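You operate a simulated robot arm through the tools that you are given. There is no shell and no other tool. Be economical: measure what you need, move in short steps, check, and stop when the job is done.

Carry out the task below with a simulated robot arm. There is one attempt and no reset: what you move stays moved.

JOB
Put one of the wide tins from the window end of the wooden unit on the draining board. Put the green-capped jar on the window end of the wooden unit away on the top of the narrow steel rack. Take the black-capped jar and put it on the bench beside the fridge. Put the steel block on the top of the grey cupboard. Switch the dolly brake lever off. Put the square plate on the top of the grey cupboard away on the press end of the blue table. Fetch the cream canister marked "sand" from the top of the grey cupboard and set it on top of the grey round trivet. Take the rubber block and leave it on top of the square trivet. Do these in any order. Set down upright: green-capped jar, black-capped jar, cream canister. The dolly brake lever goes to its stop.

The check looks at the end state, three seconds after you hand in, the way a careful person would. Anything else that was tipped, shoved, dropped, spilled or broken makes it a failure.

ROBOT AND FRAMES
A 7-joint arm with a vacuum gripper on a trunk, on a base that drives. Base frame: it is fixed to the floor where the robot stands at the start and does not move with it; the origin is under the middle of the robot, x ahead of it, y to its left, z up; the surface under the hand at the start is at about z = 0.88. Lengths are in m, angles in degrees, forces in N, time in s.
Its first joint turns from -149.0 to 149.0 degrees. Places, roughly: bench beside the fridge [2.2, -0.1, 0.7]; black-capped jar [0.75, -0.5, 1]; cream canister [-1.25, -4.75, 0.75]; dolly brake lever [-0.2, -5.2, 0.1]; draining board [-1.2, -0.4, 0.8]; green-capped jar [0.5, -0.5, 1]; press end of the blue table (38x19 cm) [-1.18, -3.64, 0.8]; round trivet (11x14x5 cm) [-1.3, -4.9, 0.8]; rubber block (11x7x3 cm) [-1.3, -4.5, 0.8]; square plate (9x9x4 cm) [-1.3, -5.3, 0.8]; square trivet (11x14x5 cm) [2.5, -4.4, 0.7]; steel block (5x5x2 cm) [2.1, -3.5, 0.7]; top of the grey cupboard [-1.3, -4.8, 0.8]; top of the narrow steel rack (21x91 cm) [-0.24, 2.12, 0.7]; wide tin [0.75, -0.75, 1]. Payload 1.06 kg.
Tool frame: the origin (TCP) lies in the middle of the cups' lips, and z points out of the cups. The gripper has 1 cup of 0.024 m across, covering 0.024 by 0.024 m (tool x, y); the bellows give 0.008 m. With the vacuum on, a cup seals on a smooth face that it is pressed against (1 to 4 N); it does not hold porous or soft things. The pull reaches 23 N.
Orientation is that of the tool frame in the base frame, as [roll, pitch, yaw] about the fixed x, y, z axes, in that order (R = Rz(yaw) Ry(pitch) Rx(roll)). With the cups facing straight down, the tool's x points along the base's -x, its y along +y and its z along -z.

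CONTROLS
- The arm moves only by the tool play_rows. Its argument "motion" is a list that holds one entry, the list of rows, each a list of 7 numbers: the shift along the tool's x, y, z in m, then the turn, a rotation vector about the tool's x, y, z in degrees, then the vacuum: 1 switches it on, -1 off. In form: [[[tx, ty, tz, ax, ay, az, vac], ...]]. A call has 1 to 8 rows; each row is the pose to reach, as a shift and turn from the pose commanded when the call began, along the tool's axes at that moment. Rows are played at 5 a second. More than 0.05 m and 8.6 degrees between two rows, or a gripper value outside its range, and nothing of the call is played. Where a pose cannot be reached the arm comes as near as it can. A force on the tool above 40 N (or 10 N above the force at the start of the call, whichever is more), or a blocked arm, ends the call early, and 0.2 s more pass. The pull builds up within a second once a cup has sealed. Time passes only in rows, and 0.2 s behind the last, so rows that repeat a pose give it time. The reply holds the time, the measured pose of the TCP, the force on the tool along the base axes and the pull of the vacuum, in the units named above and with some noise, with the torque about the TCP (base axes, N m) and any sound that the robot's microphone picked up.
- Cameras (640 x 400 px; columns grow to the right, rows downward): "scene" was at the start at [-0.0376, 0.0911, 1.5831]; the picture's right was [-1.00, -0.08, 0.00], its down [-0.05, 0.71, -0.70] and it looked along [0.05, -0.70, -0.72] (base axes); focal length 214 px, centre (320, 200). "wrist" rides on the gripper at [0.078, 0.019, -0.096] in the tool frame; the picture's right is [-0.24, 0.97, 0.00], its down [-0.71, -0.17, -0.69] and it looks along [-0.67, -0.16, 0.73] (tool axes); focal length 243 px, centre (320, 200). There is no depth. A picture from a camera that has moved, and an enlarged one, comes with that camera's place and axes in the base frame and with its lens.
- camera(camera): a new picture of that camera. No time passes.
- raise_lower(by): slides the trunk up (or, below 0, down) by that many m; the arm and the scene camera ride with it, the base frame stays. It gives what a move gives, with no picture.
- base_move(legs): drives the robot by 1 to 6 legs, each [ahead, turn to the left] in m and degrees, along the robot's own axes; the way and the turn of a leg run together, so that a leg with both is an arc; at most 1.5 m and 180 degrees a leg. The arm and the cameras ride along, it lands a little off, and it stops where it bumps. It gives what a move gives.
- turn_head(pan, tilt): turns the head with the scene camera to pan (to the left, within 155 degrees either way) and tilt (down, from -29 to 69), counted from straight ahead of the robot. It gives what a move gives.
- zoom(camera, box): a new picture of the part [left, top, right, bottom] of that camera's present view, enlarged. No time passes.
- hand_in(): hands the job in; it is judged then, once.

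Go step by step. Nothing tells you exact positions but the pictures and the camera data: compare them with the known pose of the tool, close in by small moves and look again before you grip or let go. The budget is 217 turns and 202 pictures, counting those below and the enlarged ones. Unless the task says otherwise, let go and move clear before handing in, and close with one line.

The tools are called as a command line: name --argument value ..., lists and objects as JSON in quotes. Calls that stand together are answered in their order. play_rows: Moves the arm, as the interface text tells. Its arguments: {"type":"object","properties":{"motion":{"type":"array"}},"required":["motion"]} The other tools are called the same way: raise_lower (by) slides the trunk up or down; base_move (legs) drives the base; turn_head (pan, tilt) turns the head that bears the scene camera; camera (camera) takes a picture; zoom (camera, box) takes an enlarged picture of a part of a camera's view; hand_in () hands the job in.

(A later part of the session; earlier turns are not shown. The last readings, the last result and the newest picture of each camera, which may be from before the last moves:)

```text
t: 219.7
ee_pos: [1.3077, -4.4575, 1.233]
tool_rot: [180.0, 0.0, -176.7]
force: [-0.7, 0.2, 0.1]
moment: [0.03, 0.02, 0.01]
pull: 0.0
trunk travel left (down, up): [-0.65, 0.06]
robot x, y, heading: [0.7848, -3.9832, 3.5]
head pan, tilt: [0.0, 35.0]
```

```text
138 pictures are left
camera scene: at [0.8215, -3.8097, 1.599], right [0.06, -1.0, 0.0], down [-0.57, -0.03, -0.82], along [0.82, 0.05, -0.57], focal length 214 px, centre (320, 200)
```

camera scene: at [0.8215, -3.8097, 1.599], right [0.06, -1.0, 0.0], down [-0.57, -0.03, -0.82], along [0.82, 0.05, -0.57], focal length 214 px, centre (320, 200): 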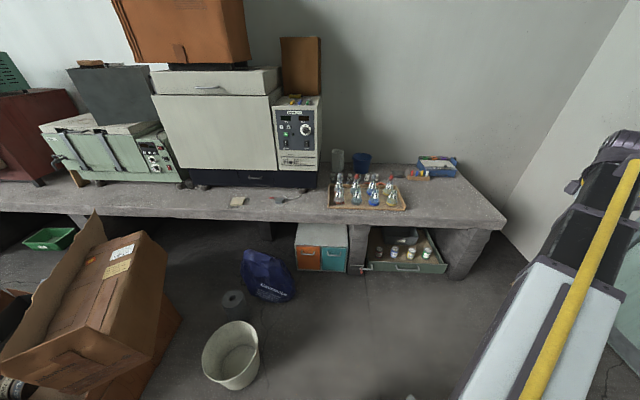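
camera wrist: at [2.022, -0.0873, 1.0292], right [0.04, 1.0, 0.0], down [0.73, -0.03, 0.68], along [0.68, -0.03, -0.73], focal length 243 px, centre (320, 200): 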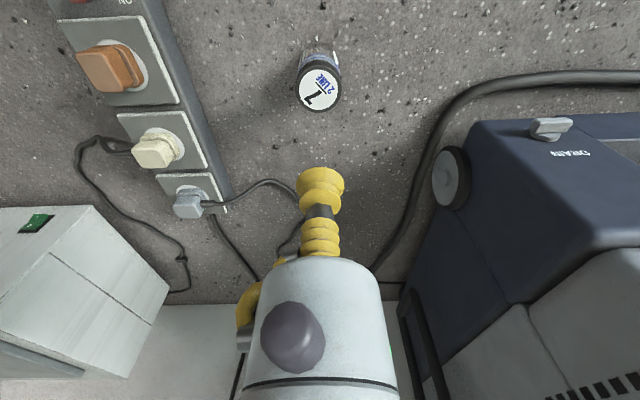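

zoom --camera "scene" --box '[200, 130, 360, 230]'

zoom --camera "scene" --box '[310, 130, 510, 250]'

```text
4.00 times, centred on (280, 180) of scene
camera zoom: at [0.8215, -3.8097, 1.599], right [0.06, -1.0, 0.0], down [-0.57, -0.03, -0.82], along [0.82, 0.05, -0.57], focal length 858 px, centre (480, 280)
```

zoom: 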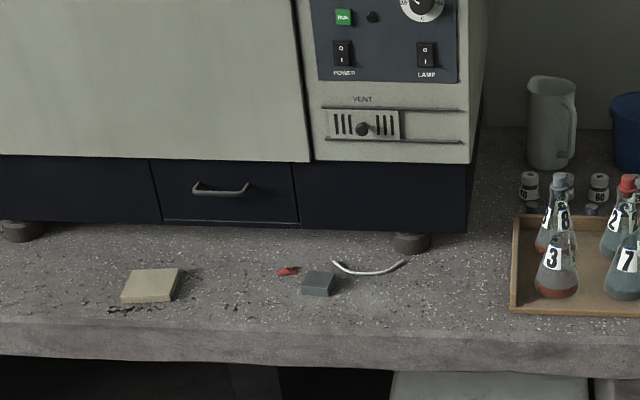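

```text
3.20 times, centred on (410, 190) of scene
camera zoom: at [0.8215, -3.8097, 1.599], right [0.06, -1.0, 0.0], down [-0.57, -0.03, -0.82], along [0.82, 0.05, -0.57], focal length 686 px, centre (32, 232)
```

zoom: 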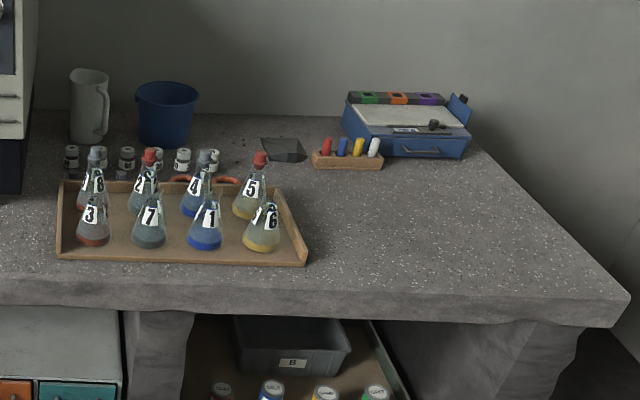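

The steel block is at about (2.06, −3.44); the square trivet is the dark square at about (2.53, −4.40). I'll check my own base's size by looking down, as I must get close to the bench later.

turn_head --pan 0 --tilt 69

camera --camera "scene"

turn_head --pan 60 --tilt 69

camera --camera "scene"

```text
t: 220.7
ee_pos: [1.3067, -4.4569, 1.2327]
tool_rot: [180.0, 0.0, -176.6]
force: [0.1, 0.0, -1.1]
moment: [-0.02, 0.01, -0.01]
pull: 0.1
trunk travel left (down, up): [-0.65, 0.06]
robot x, y, heading: [0.7868, -3.9858, 3.3]
head pan, tilt: [0.0, 68.8]
```

```text
135 pictures are left
camera scene: at [0.7894, -3.8115, 1.5553], right [0.06, -1.0, 0.0], down [-0.93, -0.05, -0.36], along [0.36, 0.02, -0.93], focal length 214 px, centre (320, 200)
```

scene: 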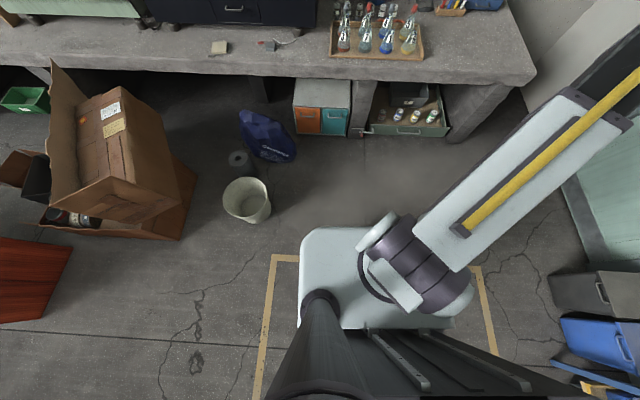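

```text
t: 222.0
ee_pos: [1.3054, -4.4575, 1.2325]
tool_rot: [-179.9, -0.1, -176.8]
force: [0.0, 1.0, -0.4]
moment: [0.03, 0.03, -0.02]
pull: 0.0
trunk travel left (down, up): [-0.65, 0.06]
robot x, y, heading: [0.7891, -3.9833, 3.5]
head pan, tilt: [60.0, 68.8]
```

```text
134 pictures are left
camera scene: at [0.7587, -3.7648, 1.5553], right [0.89, -0.45, 0.0], down [-0.42, -0.83, -0.36], along [0.16, 0.32, -0.93], focal length 214 px, centre (320, 200)
```

scene: 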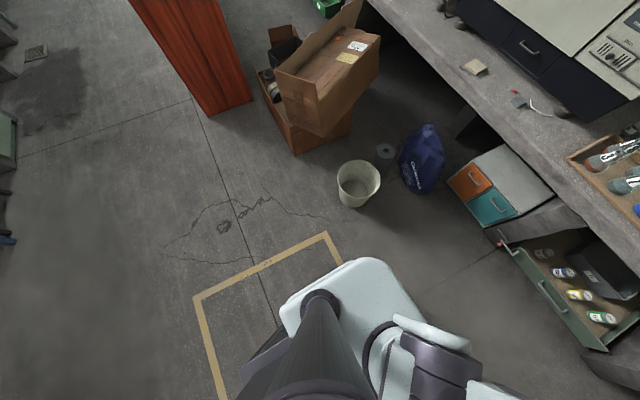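

My base front reaches only about 0.27 m ahead of centre. Driving 0.6 m toward the bench and turning so the arm comes over the steel block.

base_move --legs '[[0.6, 0], [0, 79]]'

camera --camera "wrist"

```text
t: 228.8
ee_pos: [1.9392, -3.5224, 1.2318]
tool_rot: [180.0, 0.0, -96.8]
force: [-0.2, -0.4, 0.1]
moment: [-0.03, -0.02, 0.0]
pull: 0.0
trunk travel left (down, up): [-0.65, 0.06]
robot x, y, heading: [1.3808, -3.9515, 83.0]
head pan, tilt: [60.0, 68.8]
```

```text
133 pictures are left
camera wrist: at [1.9118, -3.5987, 1.3282], right [-0.94, 0.35, 0.0], down [0.25, 0.68, 0.68], along [0.24, 0.64, -0.73], focal length 243 px, centre (320, 200)
```

wrist: 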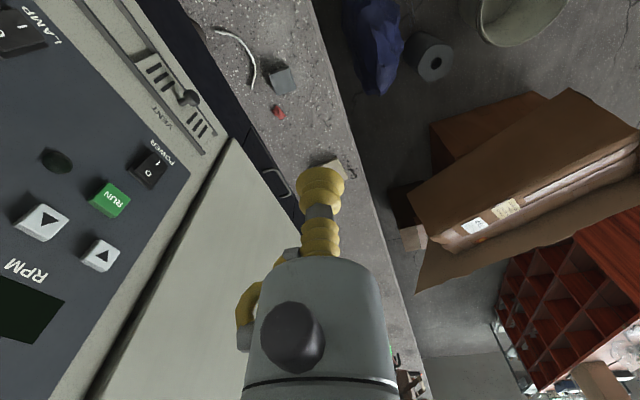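

Block at (2.055, −3.455) with the oven front ~0.12 m behind it. Moving over it and lowering partway.

play_rows --motion '[[[-0.02, -0.027, 0.02, 0, 0, 0, -1], [-0.04, -0.053, 0.04, 0, 0, 0, -1], [-0.06, -0.08, 0.07, 0, 0, 0, -1], [-0.081, -0.106, 0.1, 0, 0, 0, -1], [-0.081, -0.106, 0.15, 0, 0, 0, -1], [-0.081, -0.106, 0.2, 0, 0, 0, -1], [-0.081, -0.106, 0.25, 0, 0, 0, -1], [-0.081, -0.106, 0.3, 0, 0, 0, -1]]]'

camera --camera "wrist"

```text
t: 230.6
ee_pos: [2.0545, -3.452, 0.9301]
tool_rot: [180.0, 0.0, -96.8]
force: [-0.2, -0.2, 0.3]
moment: [-0.01, 0.03, 0.01]
pull: 0.1
trunk travel left (down, up): [-0.65, 0.06]
robot x, y, heading: [1.3771, -3.9532, 83.2]
head pan, tilt: [60.0, 68.8]
```

```text
132 pictures are left
camera wrist: at [2.0267, -3.5278, 1.0275], right [-0.94, 0.35, 0.0], down [0.25, 0.68, 0.69], along [0.24, 0.64, -0.73], focal length 243 px, centre (320, 200)
```

wrist: 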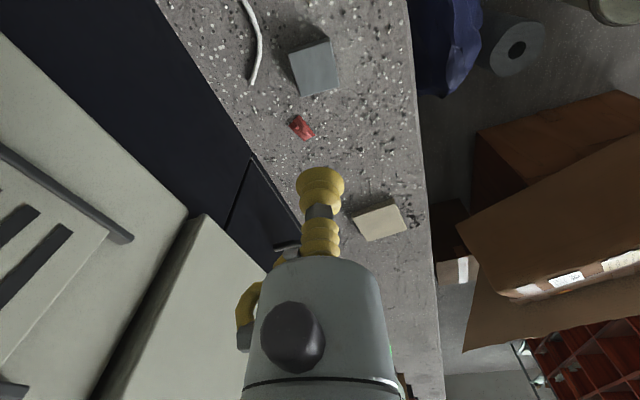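

play_rows --motion '[[[0.007, -0.004, 0.04, 0, 0, 0, -1], [0.007, -0.004, 0.08, 0, 0, 0, -1], [0.007, -0.004, 0.12, 0, 0, 0, -1], [0.007, -0.004, 0.16, 0, 0, 0, -1], [0.007, -0.004, 0.18, 0, 0, 0, -1]]]'

camera --camera "wrist"

```text
t: 231.8
ee_pos: [2.0584, -3.4609, 0.7521]
tool_rot: [180.0, -0.1, -96.9]
force: [0.8, -0.2, 0.0]
moment: [0.02, 0.01, -0.05]
pull: 0.1
trunk travel left (down, up): [-0.65, 0.06]
robot x, y, heading: [1.3832, -3.9495, 83.1]
head pan, tilt: [60.0, 68.8]
```

```text
131 pictures are left
camera wrist: at [2.03, -3.537, 0.8472], right [-0.94, 0.35, 0.0], down [0.25, 0.68, 0.68], along [0.24, 0.64, -0.73], focal length 243 px, centre (320, 200)
```

wrist: 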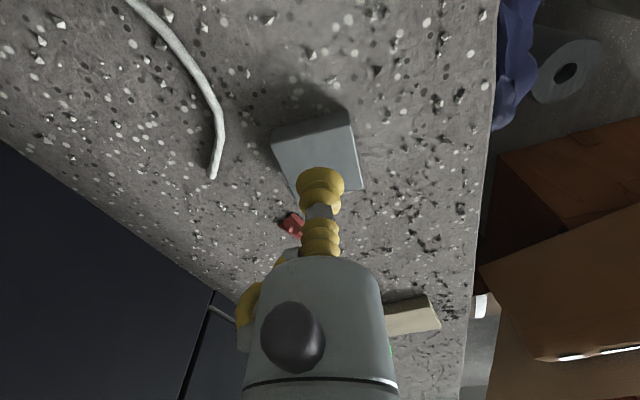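

Nearly centred; shifting 6 mm and pressing down with vacuum.

play_rows --motion '[[[-0.005, -0.001, 0.012, 0, 0, 0, 1], [-0.005, -0.001, 0.022, 0, 0, 0, 1], [-0.005, -0.001, 0.028, 0, 0, 0, 1], [-0.005, -0.001, 0.032, 0, 0, 0, 1], [-0.005, -0.001, 0.034, 0, 0, 0, 1], [-0.005, -0.001, 0.034, 0, 0, 0, 1], [-0.005, -0.001, 0.034, 0, 0, 0, 1]]]'

```text
t: 233.4
ee_pos: [2.0593, -3.457, 0.7193]
tool_rot: [-179.9, 0.0, -96.8]
force: [1.4, 0.8, 11.9]
moment: [-0.03, 0.03, -0.01]
pull: 23.3
trunk travel left (down, up): [-0.65, 0.06]
robot x, y, heading: [1.3811, -3.9504, 83.3]
head pan, tilt: [60.0, 68.8]
```

Sealed. Lifting back to travel height.

play_rows --motion '[[[0, 0, -0.02, 0, 0, 0, 1], [0, 0, -0.06, 0, 0, 0, 1], [0, 0, -0.11, 0, 0, 0, 1], [0, 0, -0.16, 0, 0, 0, 1], [0, 0, -0.21, 0, 0, 0, 1], [0.02, 0.026, -0.25, 0, 0, 0, 1], [0.04, 0.053, -0.285, 0, 0, 0, 1], [0.06, 0.08, -0.32, 0, 0, 0, 1]]]'

play_rows --motion '[[[0.02, 0.026, -0.04, 0, 0, 0, 1], [0.02, 0.026, -0.09, 0, 0, 0, 1], [0.02, 0.026, -0.14, 0, 0, 0, 1], [0.02, 0.026, -0.18, 0, 0, 0, 1]]]'

camera --camera "wrist"

```text
refused: row 6 steps farther than a row can; nothing moved
```

```text
refused: row 1 steps farther than a row can; nothing moved
```

```text
130 pictures are left
camera wrist: at [2.0312, -3.5331, 0.8153], right [-0.94, 0.35, 0.0], down [0.25, 0.68, 0.69], along [0.24, 0.64, -0.73], focal length 243 px, centre (320, 200)
```

wrist: 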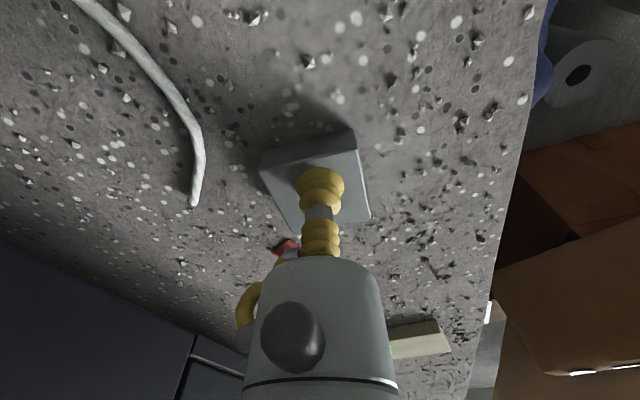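

play_rows --motion '[[[0, 0, -0.02, 0, 0, 0, 1], [0, 0, -0.06, 0, 0, 0, 1], [0, 0, -0.105, 0, 0, 0, 1], [0, 0, -0.15, 0, 0, 0, 1], [0, 0, -0.195, 0, 0, 0, 1], [0, 0, -0.24, 0, 0, 0, 1], [0, 0, -0.285, 0, 0, 0, 1], [0, 0, -0.33, 0, 0, 0, 1]]]'

play_rows --motion '[[[0.016, 0.02, -0.035, 0, 0, 0, 1], [0.032, 0.04, -0.07, 0, 0, 0, 1], [0.048, 0.06, -0.1, 0, 0, 0, 1], [0.064, 0.08, -0.13, 0, 0, 0, 1], [0.08, 0.1, -0.16, 0, 0, 0, 1], [0.08, 0.106, -0.18, 0, 0, 0, 1]]]'

camera --camera "wrist"

```text
t: 235.2
ee_pos: [2.0585, -3.4586, 1.0491]
tool_rot: [-180.0, -0.2, -96.8]
force: [0.9, 1.0, -4.2]
moment: [-0.03, 0.0, 0.0]
pull: 23.0
trunk travel left (down, up): [-0.65, 0.06]
robot x, y, heading: [1.381, -3.9502, 83.3]
head pan, tilt: [60.0, 68.8]
```

```text
t: 236.6
ee_pos: [1.9463, -3.5236, 1.2292]
tool_rot: [-180.0, 0.0, -96.7]
force: [0.9, 0.1, -3.5]
moment: [-0.03, 0.01, 0.02]
pull: 22.8
trunk travel left (down, up): [-0.65, 0.06]
robot x, y, heading: [1.382, -3.9537, 83.3]
head pan, tilt: [60.0, 68.8]
```

```text
129 pictures are left
camera wrist: at [1.9184, -3.6004, 1.3251], right [-0.94, 0.35, 0.0], down [0.25, 0.68, 0.68], along [0.24, 0.64, -0.73], focal length 243 px, centre (320, 200)
```

wrist: 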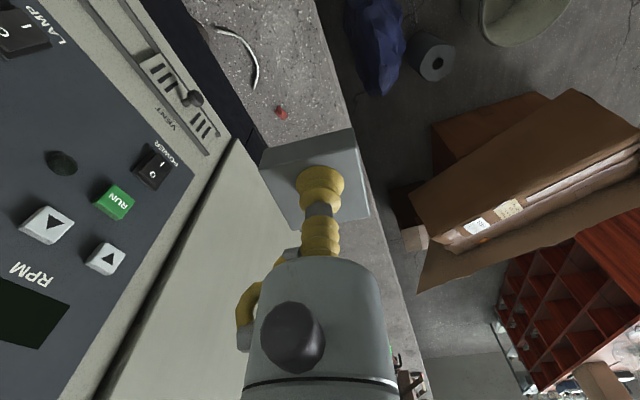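

Steel block held. Turning toward the cupboard side and driving most of the way.

base_move --legs '[[0, 112], [1.35, 0]]'

turn_head --pan 5 --tilt 35

camera --camera "scene"

```text
t: 248.0
ee_pos: [-0.5326, -3.8169, 1.2291]
tool_rot: [180.0, 0.1, 10.9]
force: [-0.2, 0.1, -4.4]
moment: [-0.01, -0.04, -0.01]
pull: 22.8
trunk travel left (down, up): [-0.65, 0.06]
robot x, y, heading: [0.047, -4.229, -169.1]
head pan, tilt: [60.0, 68.8]
```

```text
t: 249.2
ee_pos: [-0.5323, -3.8176, 1.2289]
tool_rot: [-179.9, 0.0, 10.9]
force: [-0.1, 0.4, -3.7]
moment: [0.01, -0.05, -0.02]
pull: 23.1
trunk travel left (down, up): [-0.65, 0.06]
robot x, y, heading: [0.0453, -4.2248, -169.0]
head pan, tilt: [5.0, 35.0]
```

```text
128 pictures are left
camera scene: at [0.038, -4.4066, 1.5989], right [-0.27, 0.96, 0.0], down [0.55, 0.16, -0.82], along [-0.79, -0.22, -0.57], focal length 214 px, centre (320, 200)
```

scene: 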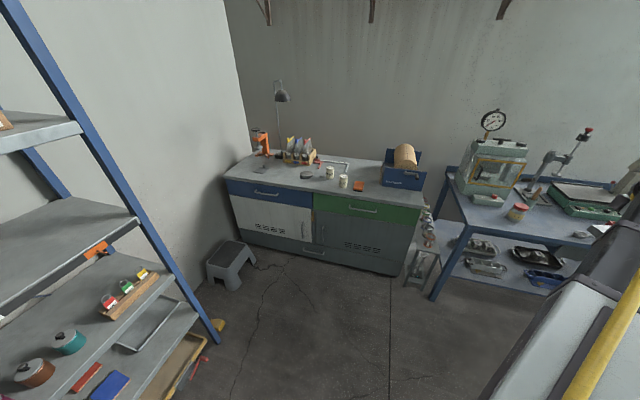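

zoom --camera "scene" --box '[220, 120, 440, 220]'

zoom --camera "scene" --box '[420, 100, 640, 240]'

zoom --camera "scene" --box '[60, 250, 280, 400]'

```text
2.91 times, centred on (330, 170) of scene
camera zoom: at [0.038, -4.4066, 1.5989], right [-0.27, 0.96, 0.0], down [0.55, 0.16, -0.82], along [-0.79, -0.22, -0.57], focal length 624 px, centre (291, 287)
```

zoom: 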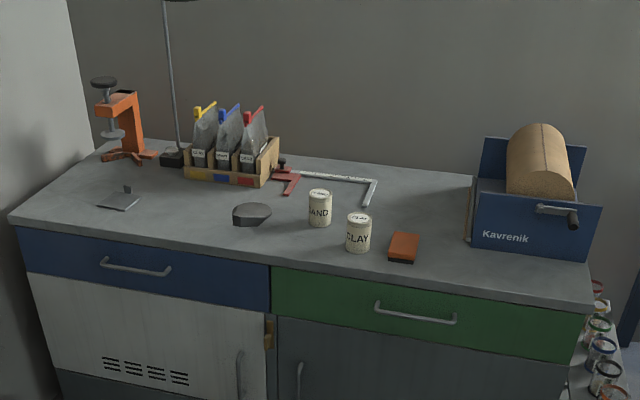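

```text
2.86 times, centred on (530, 170) of scene
camera zoom: at [0.038, -4.4066, 1.5989], right [-0.27, 0.96, 0.0], down [0.55, 0.16, -0.82], along [-0.79, -0.22, -0.57], focal length 613 px, centre (-280, 286)
```

zoom: 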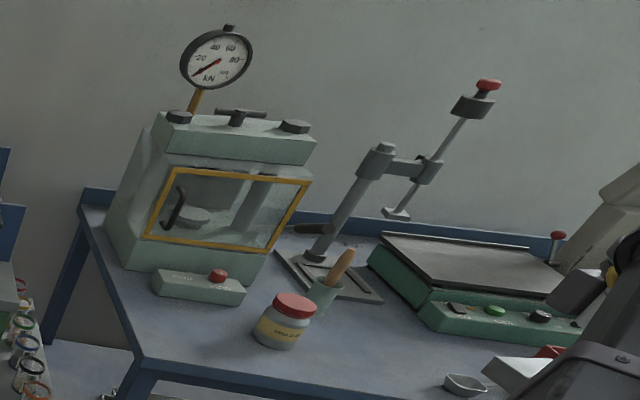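

```text
2.67 times, centred on (170, 325) of scene
camera zoom: at [0.038, -4.4066, 1.5989], right [-0.27, 0.96, 0.0], down [0.55, 0.16, -0.82], along [-0.79, -0.22, -0.57], focal length 572 px, centre (720, -133)
```

zoom: 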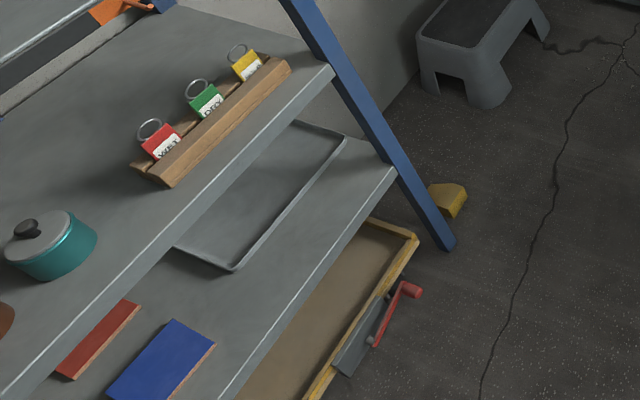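

I can see the cupboard top: SAND canister (≈−1.38, −4.73), CLAY (≈−1.28, −4.61), rubber block (≈−1.28, −4.49), round trivet (≈−1.33, −4.90), plate (≈−1.31, −5.27). The steel block goes at about (−1.23, −4.75). Driving up.

base_move --legs '[[0, 23.5], [0.66, 0], [0, 23]]'

camera --camera "wrist"

turn_head --pan -20 --tilt 45

camera --camera "scene"

```text
t: 255.2
ee_pos: [-1.1976, -4.723, 1.2285]
tool_rot: [180.0, -0.2, 56.6]
force: [-0.1, 0.8, -3.9]
moment: [0.02, -0.05, 0.05]
pull: 22.3
trunk travel left (down, up): [-0.65, 0.06]
robot x, y, heading: [-0.4998, -4.5923, -123.2]
head pan, tilt: [5.0, 35.0]
```

```text
124 pictures are left
camera wrist: at [-1.1384, -4.6681, 1.3245], right [0.68, -0.73, 0.0], down [-0.53, -0.5, 0.68], along [-0.5, -0.47, -0.73], focal length 243 px, centre (320, 200)
```

wrist: 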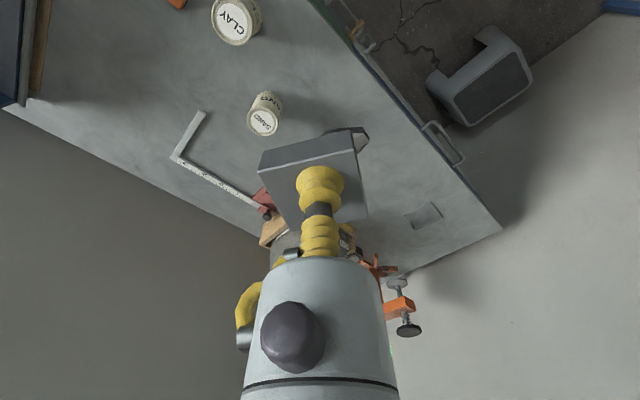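

```text
t: 256.1
ee_pos: [-1.1982, -4.7219, 1.2281]
tool_rot: [-179.9, 0.0, 56.7]
force: [-0.9, 1.3, -3.5]
moment: [0.06, -0.02, -0.04]
pull: 22.7
trunk travel left (down, up): [-0.65, 0.06]
robot x, y, heading: [-0.5016, -4.5959, -123.5]
head pan, tilt: [-20.0, 45.0]
```

```text
123 pictures are left
camera scene: at [-0.3985, -4.6951, 1.5842], right [-0.6, 0.8, 0.0], down [0.57, 0.42, -0.71], along [-0.57, -0.42, -0.71], focal length 214 px, centre (320, 200)
```

scene: 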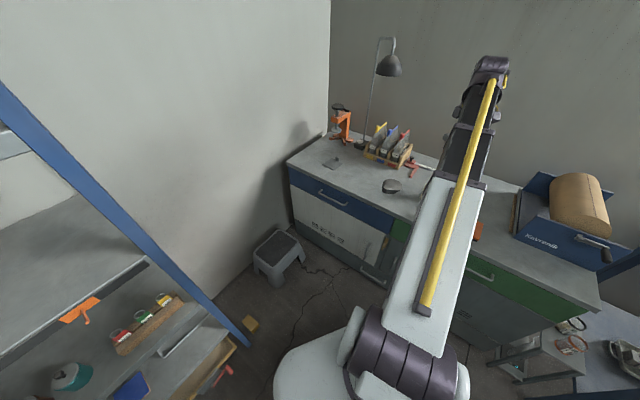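

Spot (−1.235, −4.755) in front of the SAND canister is clear. Lowering there.

play_rows --motion '[[[-0.02, -0.006, 0.03, 0, 0, 0, 1], [-0.04, -0.011, 0.065, 0, 0, 0, 1], [-0.048, -0.013, 0.105, 0, 0, 0, 1], [-0.048, -0.013, 0.15, 0, 0, 0, 1], [-0.048, -0.013, 0.195, 0, 0, 0, 1], [-0.048, -0.013, 0.24, 0, 0, 0, 1], [-0.048, -0.013, 0.285, 0, 0, 0, 1], [-0.048, -0.013, 0.325, 0, 0, 0, 1]]]'

camera --camera "wrist"

```text
t: 257.9
ee_pos: [-1.2339, -4.7547, 0.9034]
tool_rot: [180.0, 0.0, 56.7]
force: [0.1, 0.1, -3.3]
moment: [0.02, -0.04, -0.01]
pull: 23.0
trunk travel left (down, up): [-0.65, 0.06]
robot x, y, heading: [-0.5008, -4.5934, -123.2]
head pan, tilt: [-20.0, 45.0]
```

```text
122 pictures are left
camera wrist: at [-1.1753, -4.6994, 0.9989], right [0.68, -0.73, 0.0], down [-0.53, -0.5, 0.68], along [-0.5, -0.47, -0.73], focal length 243 px, centre (320, 200)
```

wrist: 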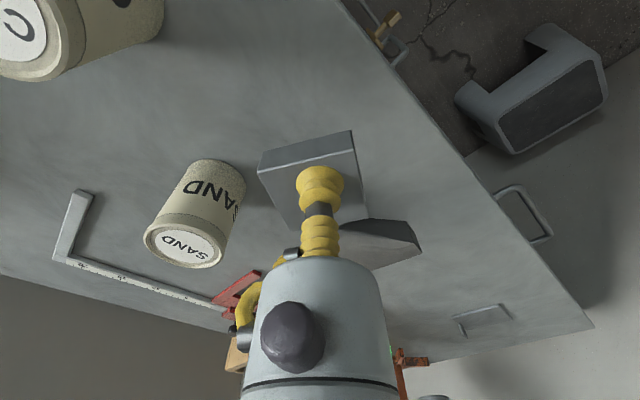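

Clear. Continuing down to contact.

play_rows --motion '[[[0, 0, 0.035, 0, 0, 0, 1], [0, 0, 0.06, 0, 0, 0, 1], [0, 0, 0.07, 0, 0, 0, 1], [0, 0, 0.076, 0, 0, 0, 1], [0, 0, 0.079, 0, 0, 0, 1]]]'

```text
t: 259.1
ee_pos: [-1.2338, -4.7558, 0.8247]
tool_rot: [-180.0, 0.0, 56.7]
force: [-0.2, -0.8, -3.1]
moment: [0.01, -0.02, 0.02]
pull: 23.1
trunk travel left (down, up): [-0.65, 0.06]
robot x, y, heading: [-0.5014, -4.5945, -123.7]
head pan, tilt: [-20.0, 45.0]
```

play_rows --motion '[[[0, 0, 0.003, 0, 0, 0, 1], [0, 0, 0.006, 0, 0, 0, 1]]]'

```text
t: 259.7
ee_pos: [-1.2346, -4.7539, 0.8214]
tool_rot: [-180.0, 0.1, 56.5]
force: [-1.7, -0.2, 8.0]
moment: [-0.03, 0.03, 0.01]
pull: 23.7
trunk travel left (down, up): [-0.65, 0.06]
robot x, y, heading: [-0.4991, -4.5937, -123.4]
head pan, tilt: [-20.0, 45.0]
```

Contact. Releasing and rising.

play_rows --motion '[[[0, 0, -0.001, 0, 0, 0, 1], [0, 0, -0.001, 0, 0, 0, -1], [0, 0, -0.001, 0, 0, 0, -1], [0, 0, -0.001, 0, 0, 0, -1], [0, 0, -0.015, 0, 0, 0, -1], [0, 0, -0.06, 0, 0, 0, -1], [0, 0, -0.105, 0, 0, 0, -1], [0, 0, -0.15, 0, 0, 0, -1]]]'

camera --camera "wrist"

```text
t: 261.5
ee_pos: [-1.2335, -4.7543, 0.9683]
tool_rot: [179.9, 0.0, 56.7]
force: [-0.3, -0.2, 0.5]
moment: [-0.04, 0.0, -0.02]
pull: 0.1
trunk travel left (down, up): [-0.65, 0.06]
robot x, y, heading: [-0.5015, -4.5931, -123.2]
head pan, tilt: [-20.0, 45.0]
```

```text
121 pictures are left
camera wrist: at [-1.174, -4.6999, 1.0642], right [0.68, -0.73, 0.0], down [-0.53, -0.5, 0.68], along [-0.5, -0.47, -0.73], focal length 243 px, centre (320, 200)
```

wrist: 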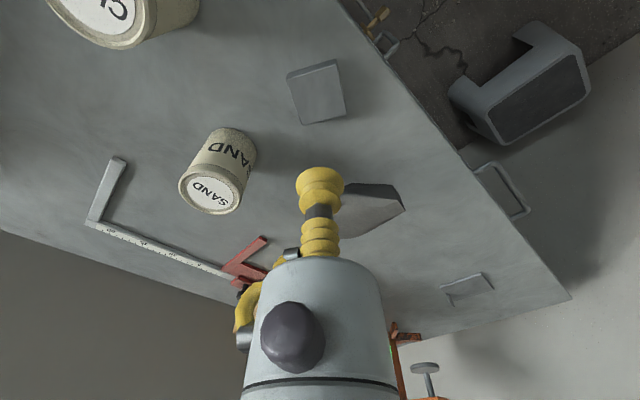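

Steel block is down. Next the SAND canister, lid at about (−1.369, −4.732, 0.875).

play_rows --motion '[[[-0.014, -0.031, 0, 0, 0, 0, -1], [-0.028, -0.063, 0, 0, 0, 0, -1], [-0.042, -0.094, 0, 0, 0, 0, -1], [-0.056, -0.125, 0, 0, 0, 0, -1]]]'

camera --camera "wrist"

```text
t: 262.5
ee_pos: [-1.3699, -4.7351, 0.9677]
tool_rot: [180.0, 0.0, 56.7]
force: [0.9, -0.4, -0.8]
moment: [-0.03, 0.03, 0.01]
pull: 0.1
trunk travel left (down, up): [-0.65, 0.06]
robot x, y, heading: [-0.503, -4.5918, -123.1]
head pan, tilt: [-20.0, 45.0]
```

```text
120 pictures are left
camera wrist: at [-1.3107, -4.6802, 1.0643], right [0.68, -0.73, 0.0], down [-0.53, -0.5, 0.68], along [-0.5, -0.47, -0.73], focal length 243 px, centre (320, 200)
```

wrist: 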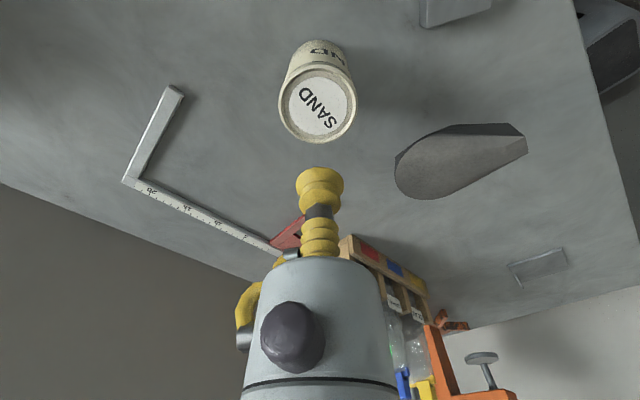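

play_rows --motion '[[[0.004, 0.001, 0.03, 0, 0, 0, -1], [0.004, 0.001, 0.06, 0, 0, 0, -1], [0.004, 0.001, 0.07, 0, 0, 0, -1]]]'

camera --camera "wrist"

```text
t: 263.3
ee_pos: [-1.3662, -4.7316, 0.8958]
tool_rot: [-179.9, 0.0, 56.7]
force: [0.3, -0.3, 1.2]
moment: [-0.02, -0.01, -0.04]
pull: 0.0
trunk travel left (down, up): [-0.65, 0.06]
robot x, y, heading: [-0.5043, -4.5925, -123.4]
head pan, tilt: [-20.0, 45.0]
```

```text
119 pictures are left
camera wrist: at [-1.3073, -4.6769, 0.9934], right [0.68, -0.73, 0.0], down [-0.53, -0.5, 0.68], along [-0.5, -0.47, -0.73], focal length 243 px, centre (320, 200)
```

wrist: 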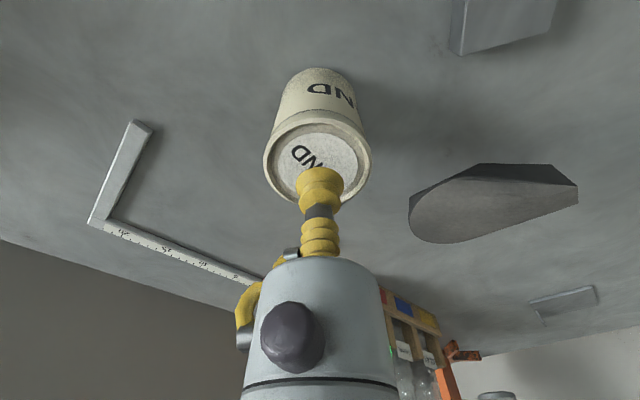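

Centred. Pressing with vacuum.

play_rows --motion '[[[0, 0, 0.01, 0, 0, 0, 1], [0, 0, 0.018, 0, 0, 0, 1], [0, 0, 0.022, 0, 0, 0, 1], [0, 0, 0.025, 0, 0, 0, 1], [0, 0, 0.025, 0, 0, 0, 1], [0, 0, 0.025, 0, 0, 0, 1]]]'

```text
t: 264.7
ee_pos: [-1.3666, -4.7299, 0.8758]
tool_rot: [-179.8, 0.2, 56.8]
force: [-8.9, -2.7, 29.5]
moment: [0.04, -0.1, -0.04]
pull: 22.5
trunk travel left (down, up): [-0.65, 0.06]
robot x, y, heading: [-0.4975, -4.5945, -123.2]
head pan, tilt: [-20.0, 45.0]
```

Sealed. Lifting.

play_rows --motion '[[[0, 0, -0.006, 0, 0, 0, 1], [0, 0, -0.03, 0, 0, 0, 1], [0, 0, -0.07, 0, 0, 0, 1], [0, 0, -0.11, 0, 0, 0, 1], [0, 0, -0.15, 0, 0, 0, 1]]]'

camera --camera "wrist"

zoom --camera "scene" --box '[320, 130, 480, 230]'

```text
t: 265.9
ee_pos: [-1.3679, -4.7307, 1.0223]
tool_rot: [179.9, 0.0, 56.6]
force: [0.6, 0.6, -3.2]
moment: [0.0, -0.03, -0.02]
pull: 23.1
trunk travel left (down, up): [-0.65, 0.06]
robot x, y, heading: [-0.4981, -4.5931, -123.3]
head pan, tilt: [-20.0, 45.0]
```

```text
118 pictures are left
camera wrist: at [-1.3086, -4.6758, 1.119], right [0.68, -0.73, 0.0], down [-0.53, -0.5, 0.68], along [-0.5, -0.47, -0.73], focal length 243 px, centre (320, 200)
```

wrist: 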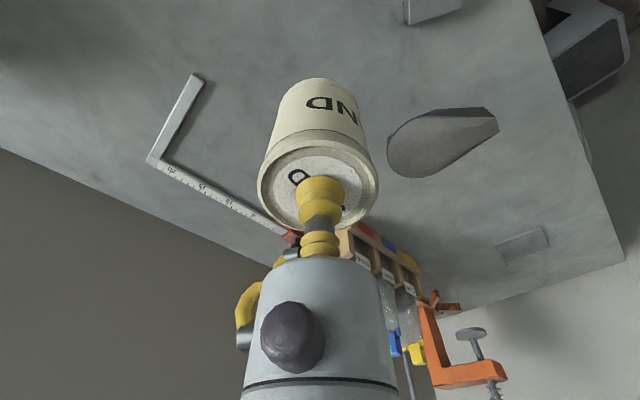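

```text
4.00 times, centred on (400, 180) of scene
camera zoom: at [-0.3985, -4.695, 1.5841], right [-0.6, 0.8, 0.0], down [0.57, 0.42, -0.71], along [-0.57, -0.42, -0.71], focal length 858 px, centre (0, 280)
```

zoom: 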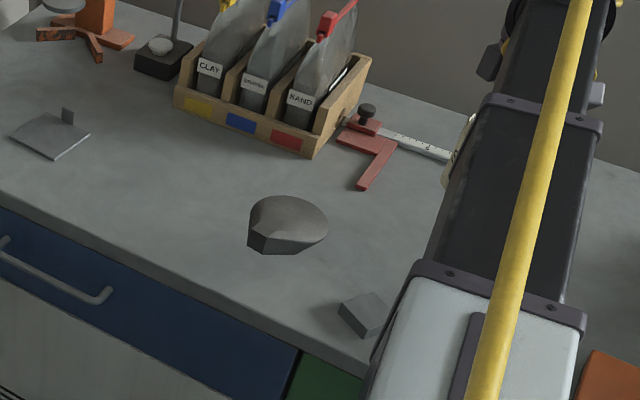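

The trivet is a teardrop-shaped plate, flat on top. Enlarging to find its middle and height.

zoom --camera "wrist" --box '[360, 80, 520, 200]'

```text
3.33 times, centred on (440, 140) of wrist
camera zoom: at [-1.3086, -4.6758, 1.119], right [0.68, -0.73, 0.0], down [-0.53, -0.5, 0.68], along [-0.5, -0.47, -0.73], focal length 809 px, centre (-80, 400)
```

zoom: 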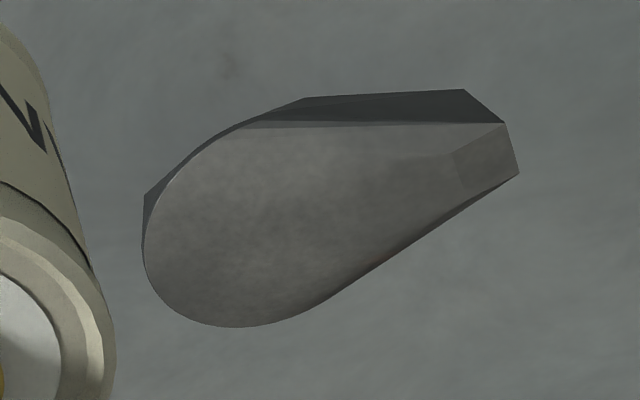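

Trivet middle at about (−1.337, −4.892). Moving the canister over it at height.

play_rows --motion '[[[-0.029, 0.029, 0, 0, 0, 0, 1], [-0.059, 0.057, 0, 0, 0, 0, 1], [-0.088, 0.086, 0, 0, 0, 0, 1], [-0.1176, 0.1143, 0, 0, 0, 0, 1]]]'

camera --camera "wrist"

zoom --camera "scene" --box '[320, 110, 480, 230]'

```text
t: 266.9
ee_pos: [-1.3352, -4.8939, 1.0231]
tool_rot: [180.0, -0.2, 56.7]
force: [0.7, -0.9, -2.8]
moment: [0.0, -0.01, -0.02]
pull: 22.9
trunk travel left (down, up): [-0.65, 0.06]
robot x, y, heading: [-0.5022, -4.5918, -123.3]
head pan, tilt: [-20.0, 45.0]
```

```text
115 pictures are left
camera wrist: at [-1.2769, -4.8404, 1.1183], right [0.68, -0.73, 0.0], down [-0.53, -0.5, 0.68], along [-0.5, -0.47, -0.73], focal length 243 px, centre (320, 200)
```

wrist: 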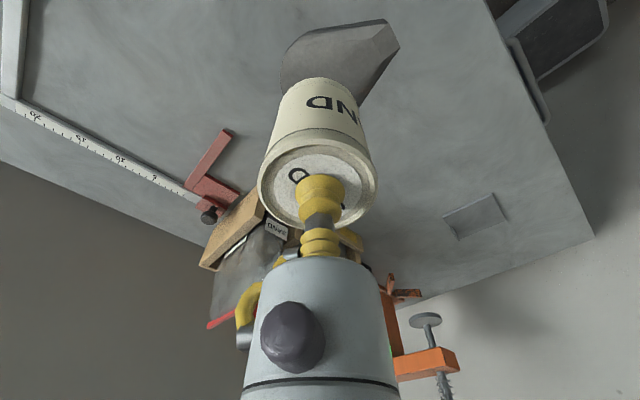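

```text
3.33 times, centred on (400, 170) of scene
camera zoom: at [-0.3984, -4.6953, 1.5841], right [-0.6, 0.8, 0.0], down [0.57, 0.42, -0.71], along [-0.57, -0.42, -0.71], focal length 715 px, centre (53, 300)
```

zoom: 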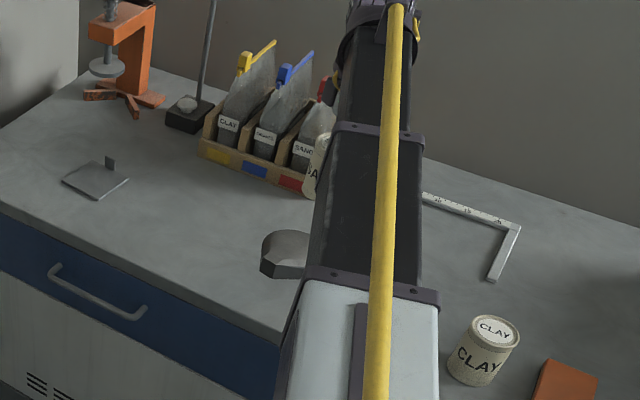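

The canister base projects onto the round middle. Lowering slowly to contact.

play_rows --motion '[[[0, 0, 0.03, 0, 0, 0, 1], [0, 0, 0.06, 0, 0, 0, 1], [0, 0, 0.075, 0, 0, 0, 1], [0, 0, 0.083, 0, 0, 0, 1]]]'

camera --camera "wrist"

```text
t: 267.9
ee_pos: [-1.3359, -4.8926, 0.9402]
tool_rot: [-180.0, 0.1, 56.7]
force: [-0.3, -0.1, -3.2]
moment: [0.0, 0.01, 0.01]
pull: 22.9
trunk travel left (down, up): [-0.65, 0.06]
robot x, y, heading: [-0.4999, -4.5933, -123.4]
head pan, tilt: [-20.0, 45.0]
```

```text
113 pictures are left
camera wrist: at [-1.2774, -4.8382, 1.0355], right [0.68, -0.73, 0.0], down [-0.53, -0.5, 0.68], along [-0.5, -0.47, -0.73], focal length 243 px, centre (320, 200)
```

wrist: 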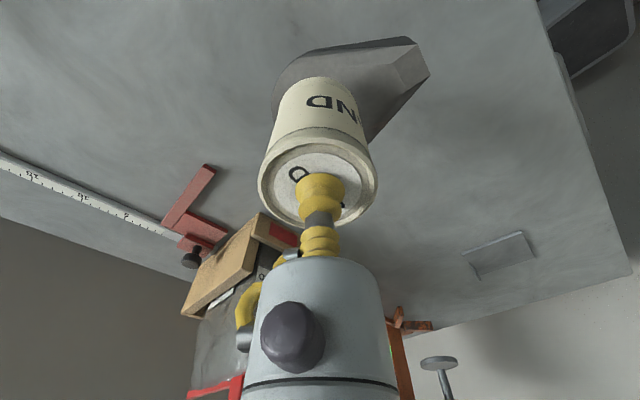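

Slightly close to the trivet's round edge on the left; shifting 9 mm toward its middle, then down.

play_rows --motion '[[[0.002, 0.009, 0, 0, 0, 0, 1], [0.002, 0.009, 0.004, 0, 0, 0, 1], [0.002, 0.009, 0.008, 0, 0, 0, 1]]]'

camera --camera "wrist"

```text
t: 268.7
ee_pos: [-1.3269, -4.8961, 0.9318]
tool_rot: [-180.0, 0.0, 56.7]
force: [-0.3, -0.6, -3.2]
moment: [0.02, 0.02, 0.01]
pull: 22.9
trunk travel left (down, up): [-0.65, 0.06]
robot x, y, heading: [-0.4977, -4.594, -123.5]
head pan, tilt: [-20.0, 45.0]
```

```text
112 pictures are left
camera wrist: at [-1.2681, -4.8407, 1.0278], right [0.68, -0.73, 0.0], down [-0.53, -0.5, 0.68], along [-0.5, -0.47, -0.73], focal length 243 px, centre (320, 200)
```

wrist: 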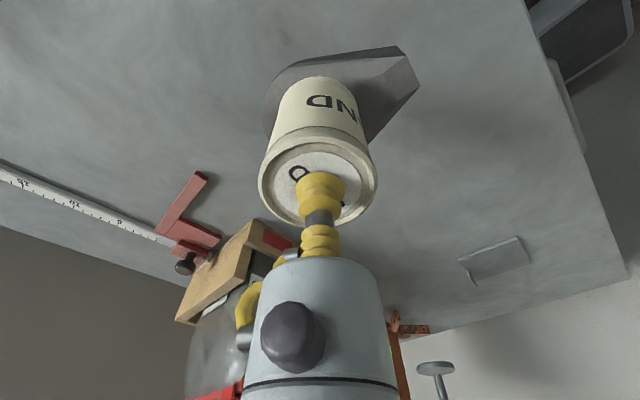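

Better centred. Continuing down.

play_rows --motion '[[[0, 0, 0.003, 0, 0, 0, 1], [0, 0, 0.006, 0, 0, 0, 1], [0, 0, 0.009, 0, 0, 0, 1]]]'

```text
t: 269.5
ee_pos: [-1.3264, -4.8939, 0.9235]
tool_rot: [179.9, -0.2, 56.7]
force: [0.2, 0.5, -2.8]
moment: [0.02, 0.02, -0.01]
pull: 22.9
trunk travel left (down, up): [-0.65, 0.06]
robot x, y, heading: [-0.498, -4.5919, -123.3]
head pan, tilt: [-20.0, 45.0]
```

play_rows --motion '[[[0, 0, 0.003, 0, 0, 0, 1], [0, 0, 0.006, 0, 0, 0, 1], [0, 0, 0.009, 0, 0, 0, 1]]]'

camera --camera "wrist"

```text
t: 270.3
ee_pos: [-1.3281, -4.8943, 0.9146]
tool_rot: [-180.0, -0.1, 56.7]
force: [-0.5, 0.4, -2.4]
moment: [-0.01, 0.0, -0.02]
pull: 22.9
trunk travel left (down, up): [-0.65, 0.06]
robot x, y, heading: [-0.5034, -4.5928, -123.6]
head pan, tilt: [-20.0, 45.0]
```

```text
111 pictures are left
camera wrist: at [-1.2685, -4.8408, 1.0103], right [0.68, -0.73, 0.0], down [-0.53, -0.5, 0.68], along [-0.5, -0.47, -0.73], focal length 243 px, centre (320, 200)
```

wrist: 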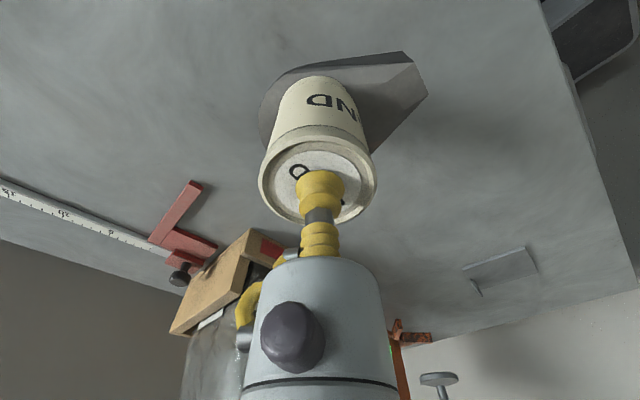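

play_rows --motion '[[[0, 0, 0.003, 0, 0, 0, 1], [0, 0, 0.006, 0, 0, 0, 1]]]'

```text
t: 270.9
ee_pos: [-1.3272, -4.8949, 0.9072]
tool_rot: [179.9, 0.0, 56.6]
force: [0.0, -0.2, -4.6]
moment: [0.04, 0.01, -0.01]
pull: 23.3
trunk travel left (down, up): [-0.65, 0.06]
robot x, y, heading: [-0.5014, -4.593, -123.4]
head pan, tilt: [-20.0, 45.0]
```

play_rows --motion '[[[0, 0, 0.003, 0, 0, 0, 1], [0, 0, 0.006, 0, 0, 0, 1]]]'

```text
t: 271.5
ee_pos: [-1.3266, -4.8943, 0.9028]
tool_rot: [-179.9, 0.0, 56.8]
force: [-2.5, -1.2, 6.1]
moment: [0.04, 0.01, 0.03]
pull: 22.0
trunk travel left (down, up): [-0.65, 0.06]
robot x, y, heading: [-0.5003, -4.5951, -123.2]
head pan, tilt: [-20.0, 45.0]
```

Contact with the trivet. Releasing and rising.

play_rows --motion '[[[0, 0, -0.001, 0, 0, 0, 1], [0, 0, -0.001, 0, 0, 0, -1], [0, 0, -0.001, 0, 0, 0, -1], [0, 0, -0.001, 0, 0, 0, -1], [0, 0, -0.012, 0, 0, 0, -1], [0, 0, -0.05, 0, 0, 0, -1], [0, 0, -0.095, 0, 0, 0, -1], [0, 0, -0.14, 0, 0, 0, -1]]]'

camera --camera "wrist"

```text
t: 273.3
ee_pos: [-1.3249, -4.8938, 1.0428]
tool_rot: [-179.9, 0.0, 56.7]
force: [-0.3, -0.8, 0.5]
moment: [0.0, 0.0, -0.05]
pull: 0.0
trunk travel left (down, up): [-0.65, 0.06]
robot x, y, heading: [-0.5033, -4.5913, -123.5]
head pan, tilt: [-20.0, 45.0]
```

```text
110 pictures are left
camera wrist: at [-1.2667, -4.8405, 1.1383], right [0.68, -0.73, 0.0], down [-0.53, -0.5, 0.68], along [-0.5, -0.47, -0.73], focal length 243 px, centre (320, 200)
```

wrist: 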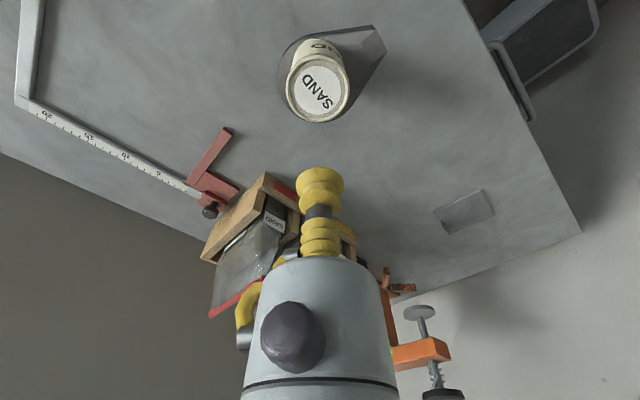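

The canister stands on the trivet. Next the square plate (≈−1.32, −5.27): raise and retract first.

play_rows --motion '[[[0, 0, -0.045, 0, 0, 0, -1], [0, 0, -0.09, 0, 0, 0, -1], [0.025, 0.014, -0.12, 0, 0, 0, -1], [0.05, 0.027, -0.15, 0, 0, 0, -1], [0.08, 0.043, -0.17, 0, 0, 0, -1], [0.115, 0.062, -0.19, 0, 0, 0, -1], [0.15, 0.081, -0.19, 0, 0, 0, -1], [0.175, 0.095, -0.19, 0, 0, 0, -1]]]'

```text
t: 275.1
ee_pos: [-1.1502, -4.7978, 1.231]
tool_rot: [180.0, 0.0, 56.7]
force: [-0.3, 0.6, 0.0]
moment: [0.0, 0.02, -0.06]
pull: 0.1
trunk travel left (down, up): [-0.65, 0.06]
robot x, y, heading: [-0.4991, -4.5896, -123.4]
head pan, tilt: [-20.0, 45.0]
```

base_move --legs '[[0.22, 0], [0, 15]]'

camera --camera "wrist"

camera --camera "scene"

```text
t: 277.7
ee_pos: [-1.1942, -5.147, 1.2325]
tool_rot: [180.0, -0.1, 71.9]
force: [0.2, -0.2, 0.0]
moment: [-0.01, 0.03, 0.01]
pull: 0.0
trunk travel left (down, up): [-0.65, 0.06]
robot x, y, heading: [-0.6194, -4.7745, -108.3]
head pan, tilt: [-20.0, 45.0]
```

```text
109 pictures are left
camera wrist: at [-1.1523, -5.0794, 1.3278], right [0.85, -0.52, 0.0], down [-0.38, -0.62, 0.68], along [-0.36, -0.58, -0.73], focal length 243 px, centre (320, 200)
```

wrist: 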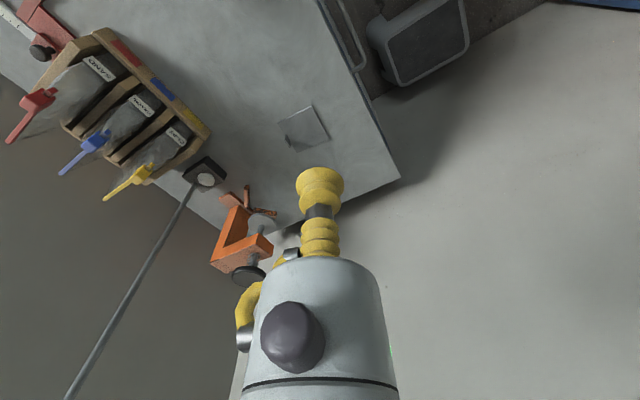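

```text
108 pictures are left
camera scene: at [-0.4952, -4.849, 1.5841], right [-0.79, 0.62, 0.0], down [0.44, 0.56, -0.71], along [-0.44, -0.56, -0.71], focal length 214 px, centre (320, 200)
```

scene: 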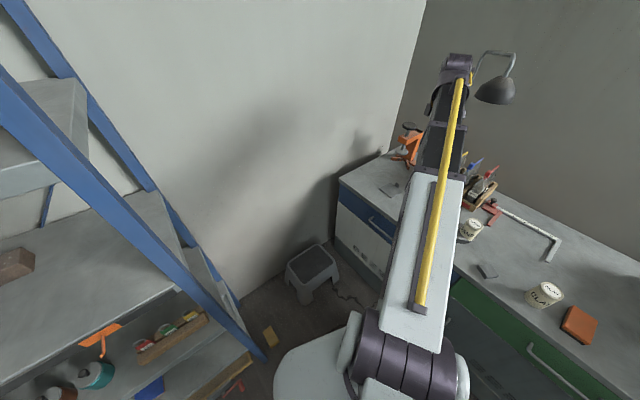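

zoom --camera "wrist" --box '[250, 85, 370, 175]'

zoom --camera "scene" --box '[340, 120, 460, 220]'

```text
4.44 times, centred on (310, 130) of wrist
camera zoom: at [-1.1523, -5.0794, 1.3278], right [0.85, -0.52, 0.0], down [-0.38, -0.62, 0.68], along [-0.36, -0.58, -0.73], focal length 1078 px, centre (364, 511)
```

zoom: 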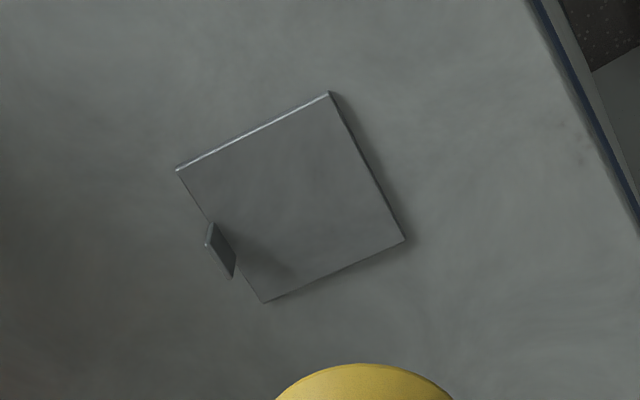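

```text
4.00 times, centred on (400, 170) of scene
camera zoom: at [-0.4952, -4.849, 1.5841], right [-0.79, 0.62, 0.0], down [0.44, 0.56, -0.71], along [-0.44, -0.56, -0.71], focal length 858 px, centre (0, 320)
```

zoom: 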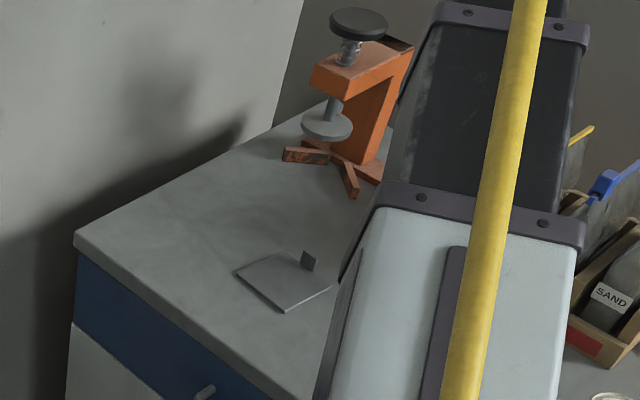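

Plate centre at about (−1.321, −5.288), its tab on the far edge. Moving over it and down.

play_rows --motion '[[[-0.022, -0.009, 0.0, 0, 0, 0, -1], [-0.045, -0.019, 0.03, 0, 0, 0, -1], [-0.07, -0.03, 0.06, 0, 0, 0, -1], [-0.095, -0.041, 0.09, 0, 0, 0, -1], [-0.12, -0.052, 0.12, 0, 0, 0, -1], [-0.145, -0.063, 0.155, 0, 0, 0, -1], [-0.174, -0.0756, 0.19, 0, 0, 0, -1], [-0.174, -0.0756, 0.235, 0, 0, 0, -1]]]'

camera --camera "wrist"

```text
t: 279.5
ee_pos: [-1.3191, -5.2885, 0.9944]
tool_rot: [-180.0, -0.1, 71.9]
force: [-0.6, 0.2, 0.4]
moment: [-0.02, -0.03, -0.02]
pull: 0.0
trunk travel left (down, up): [-0.65, 0.06]
robot x, y, heading: [-0.6238, -4.7766, -108.0]
head pan, tilt: [-20.0, 45.0]
```

```text
105 pictures are left
camera wrist: at [-1.2778, -5.2194, 1.0911], right [0.85, -0.53, 0.0], down [-0.38, -0.62, 0.68], along [-0.36, -0.58, -0.73], focal length 243 px, centre (320, 200)
```

wrist: 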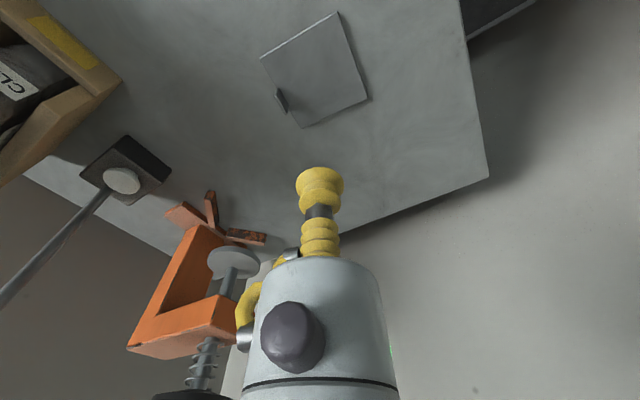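

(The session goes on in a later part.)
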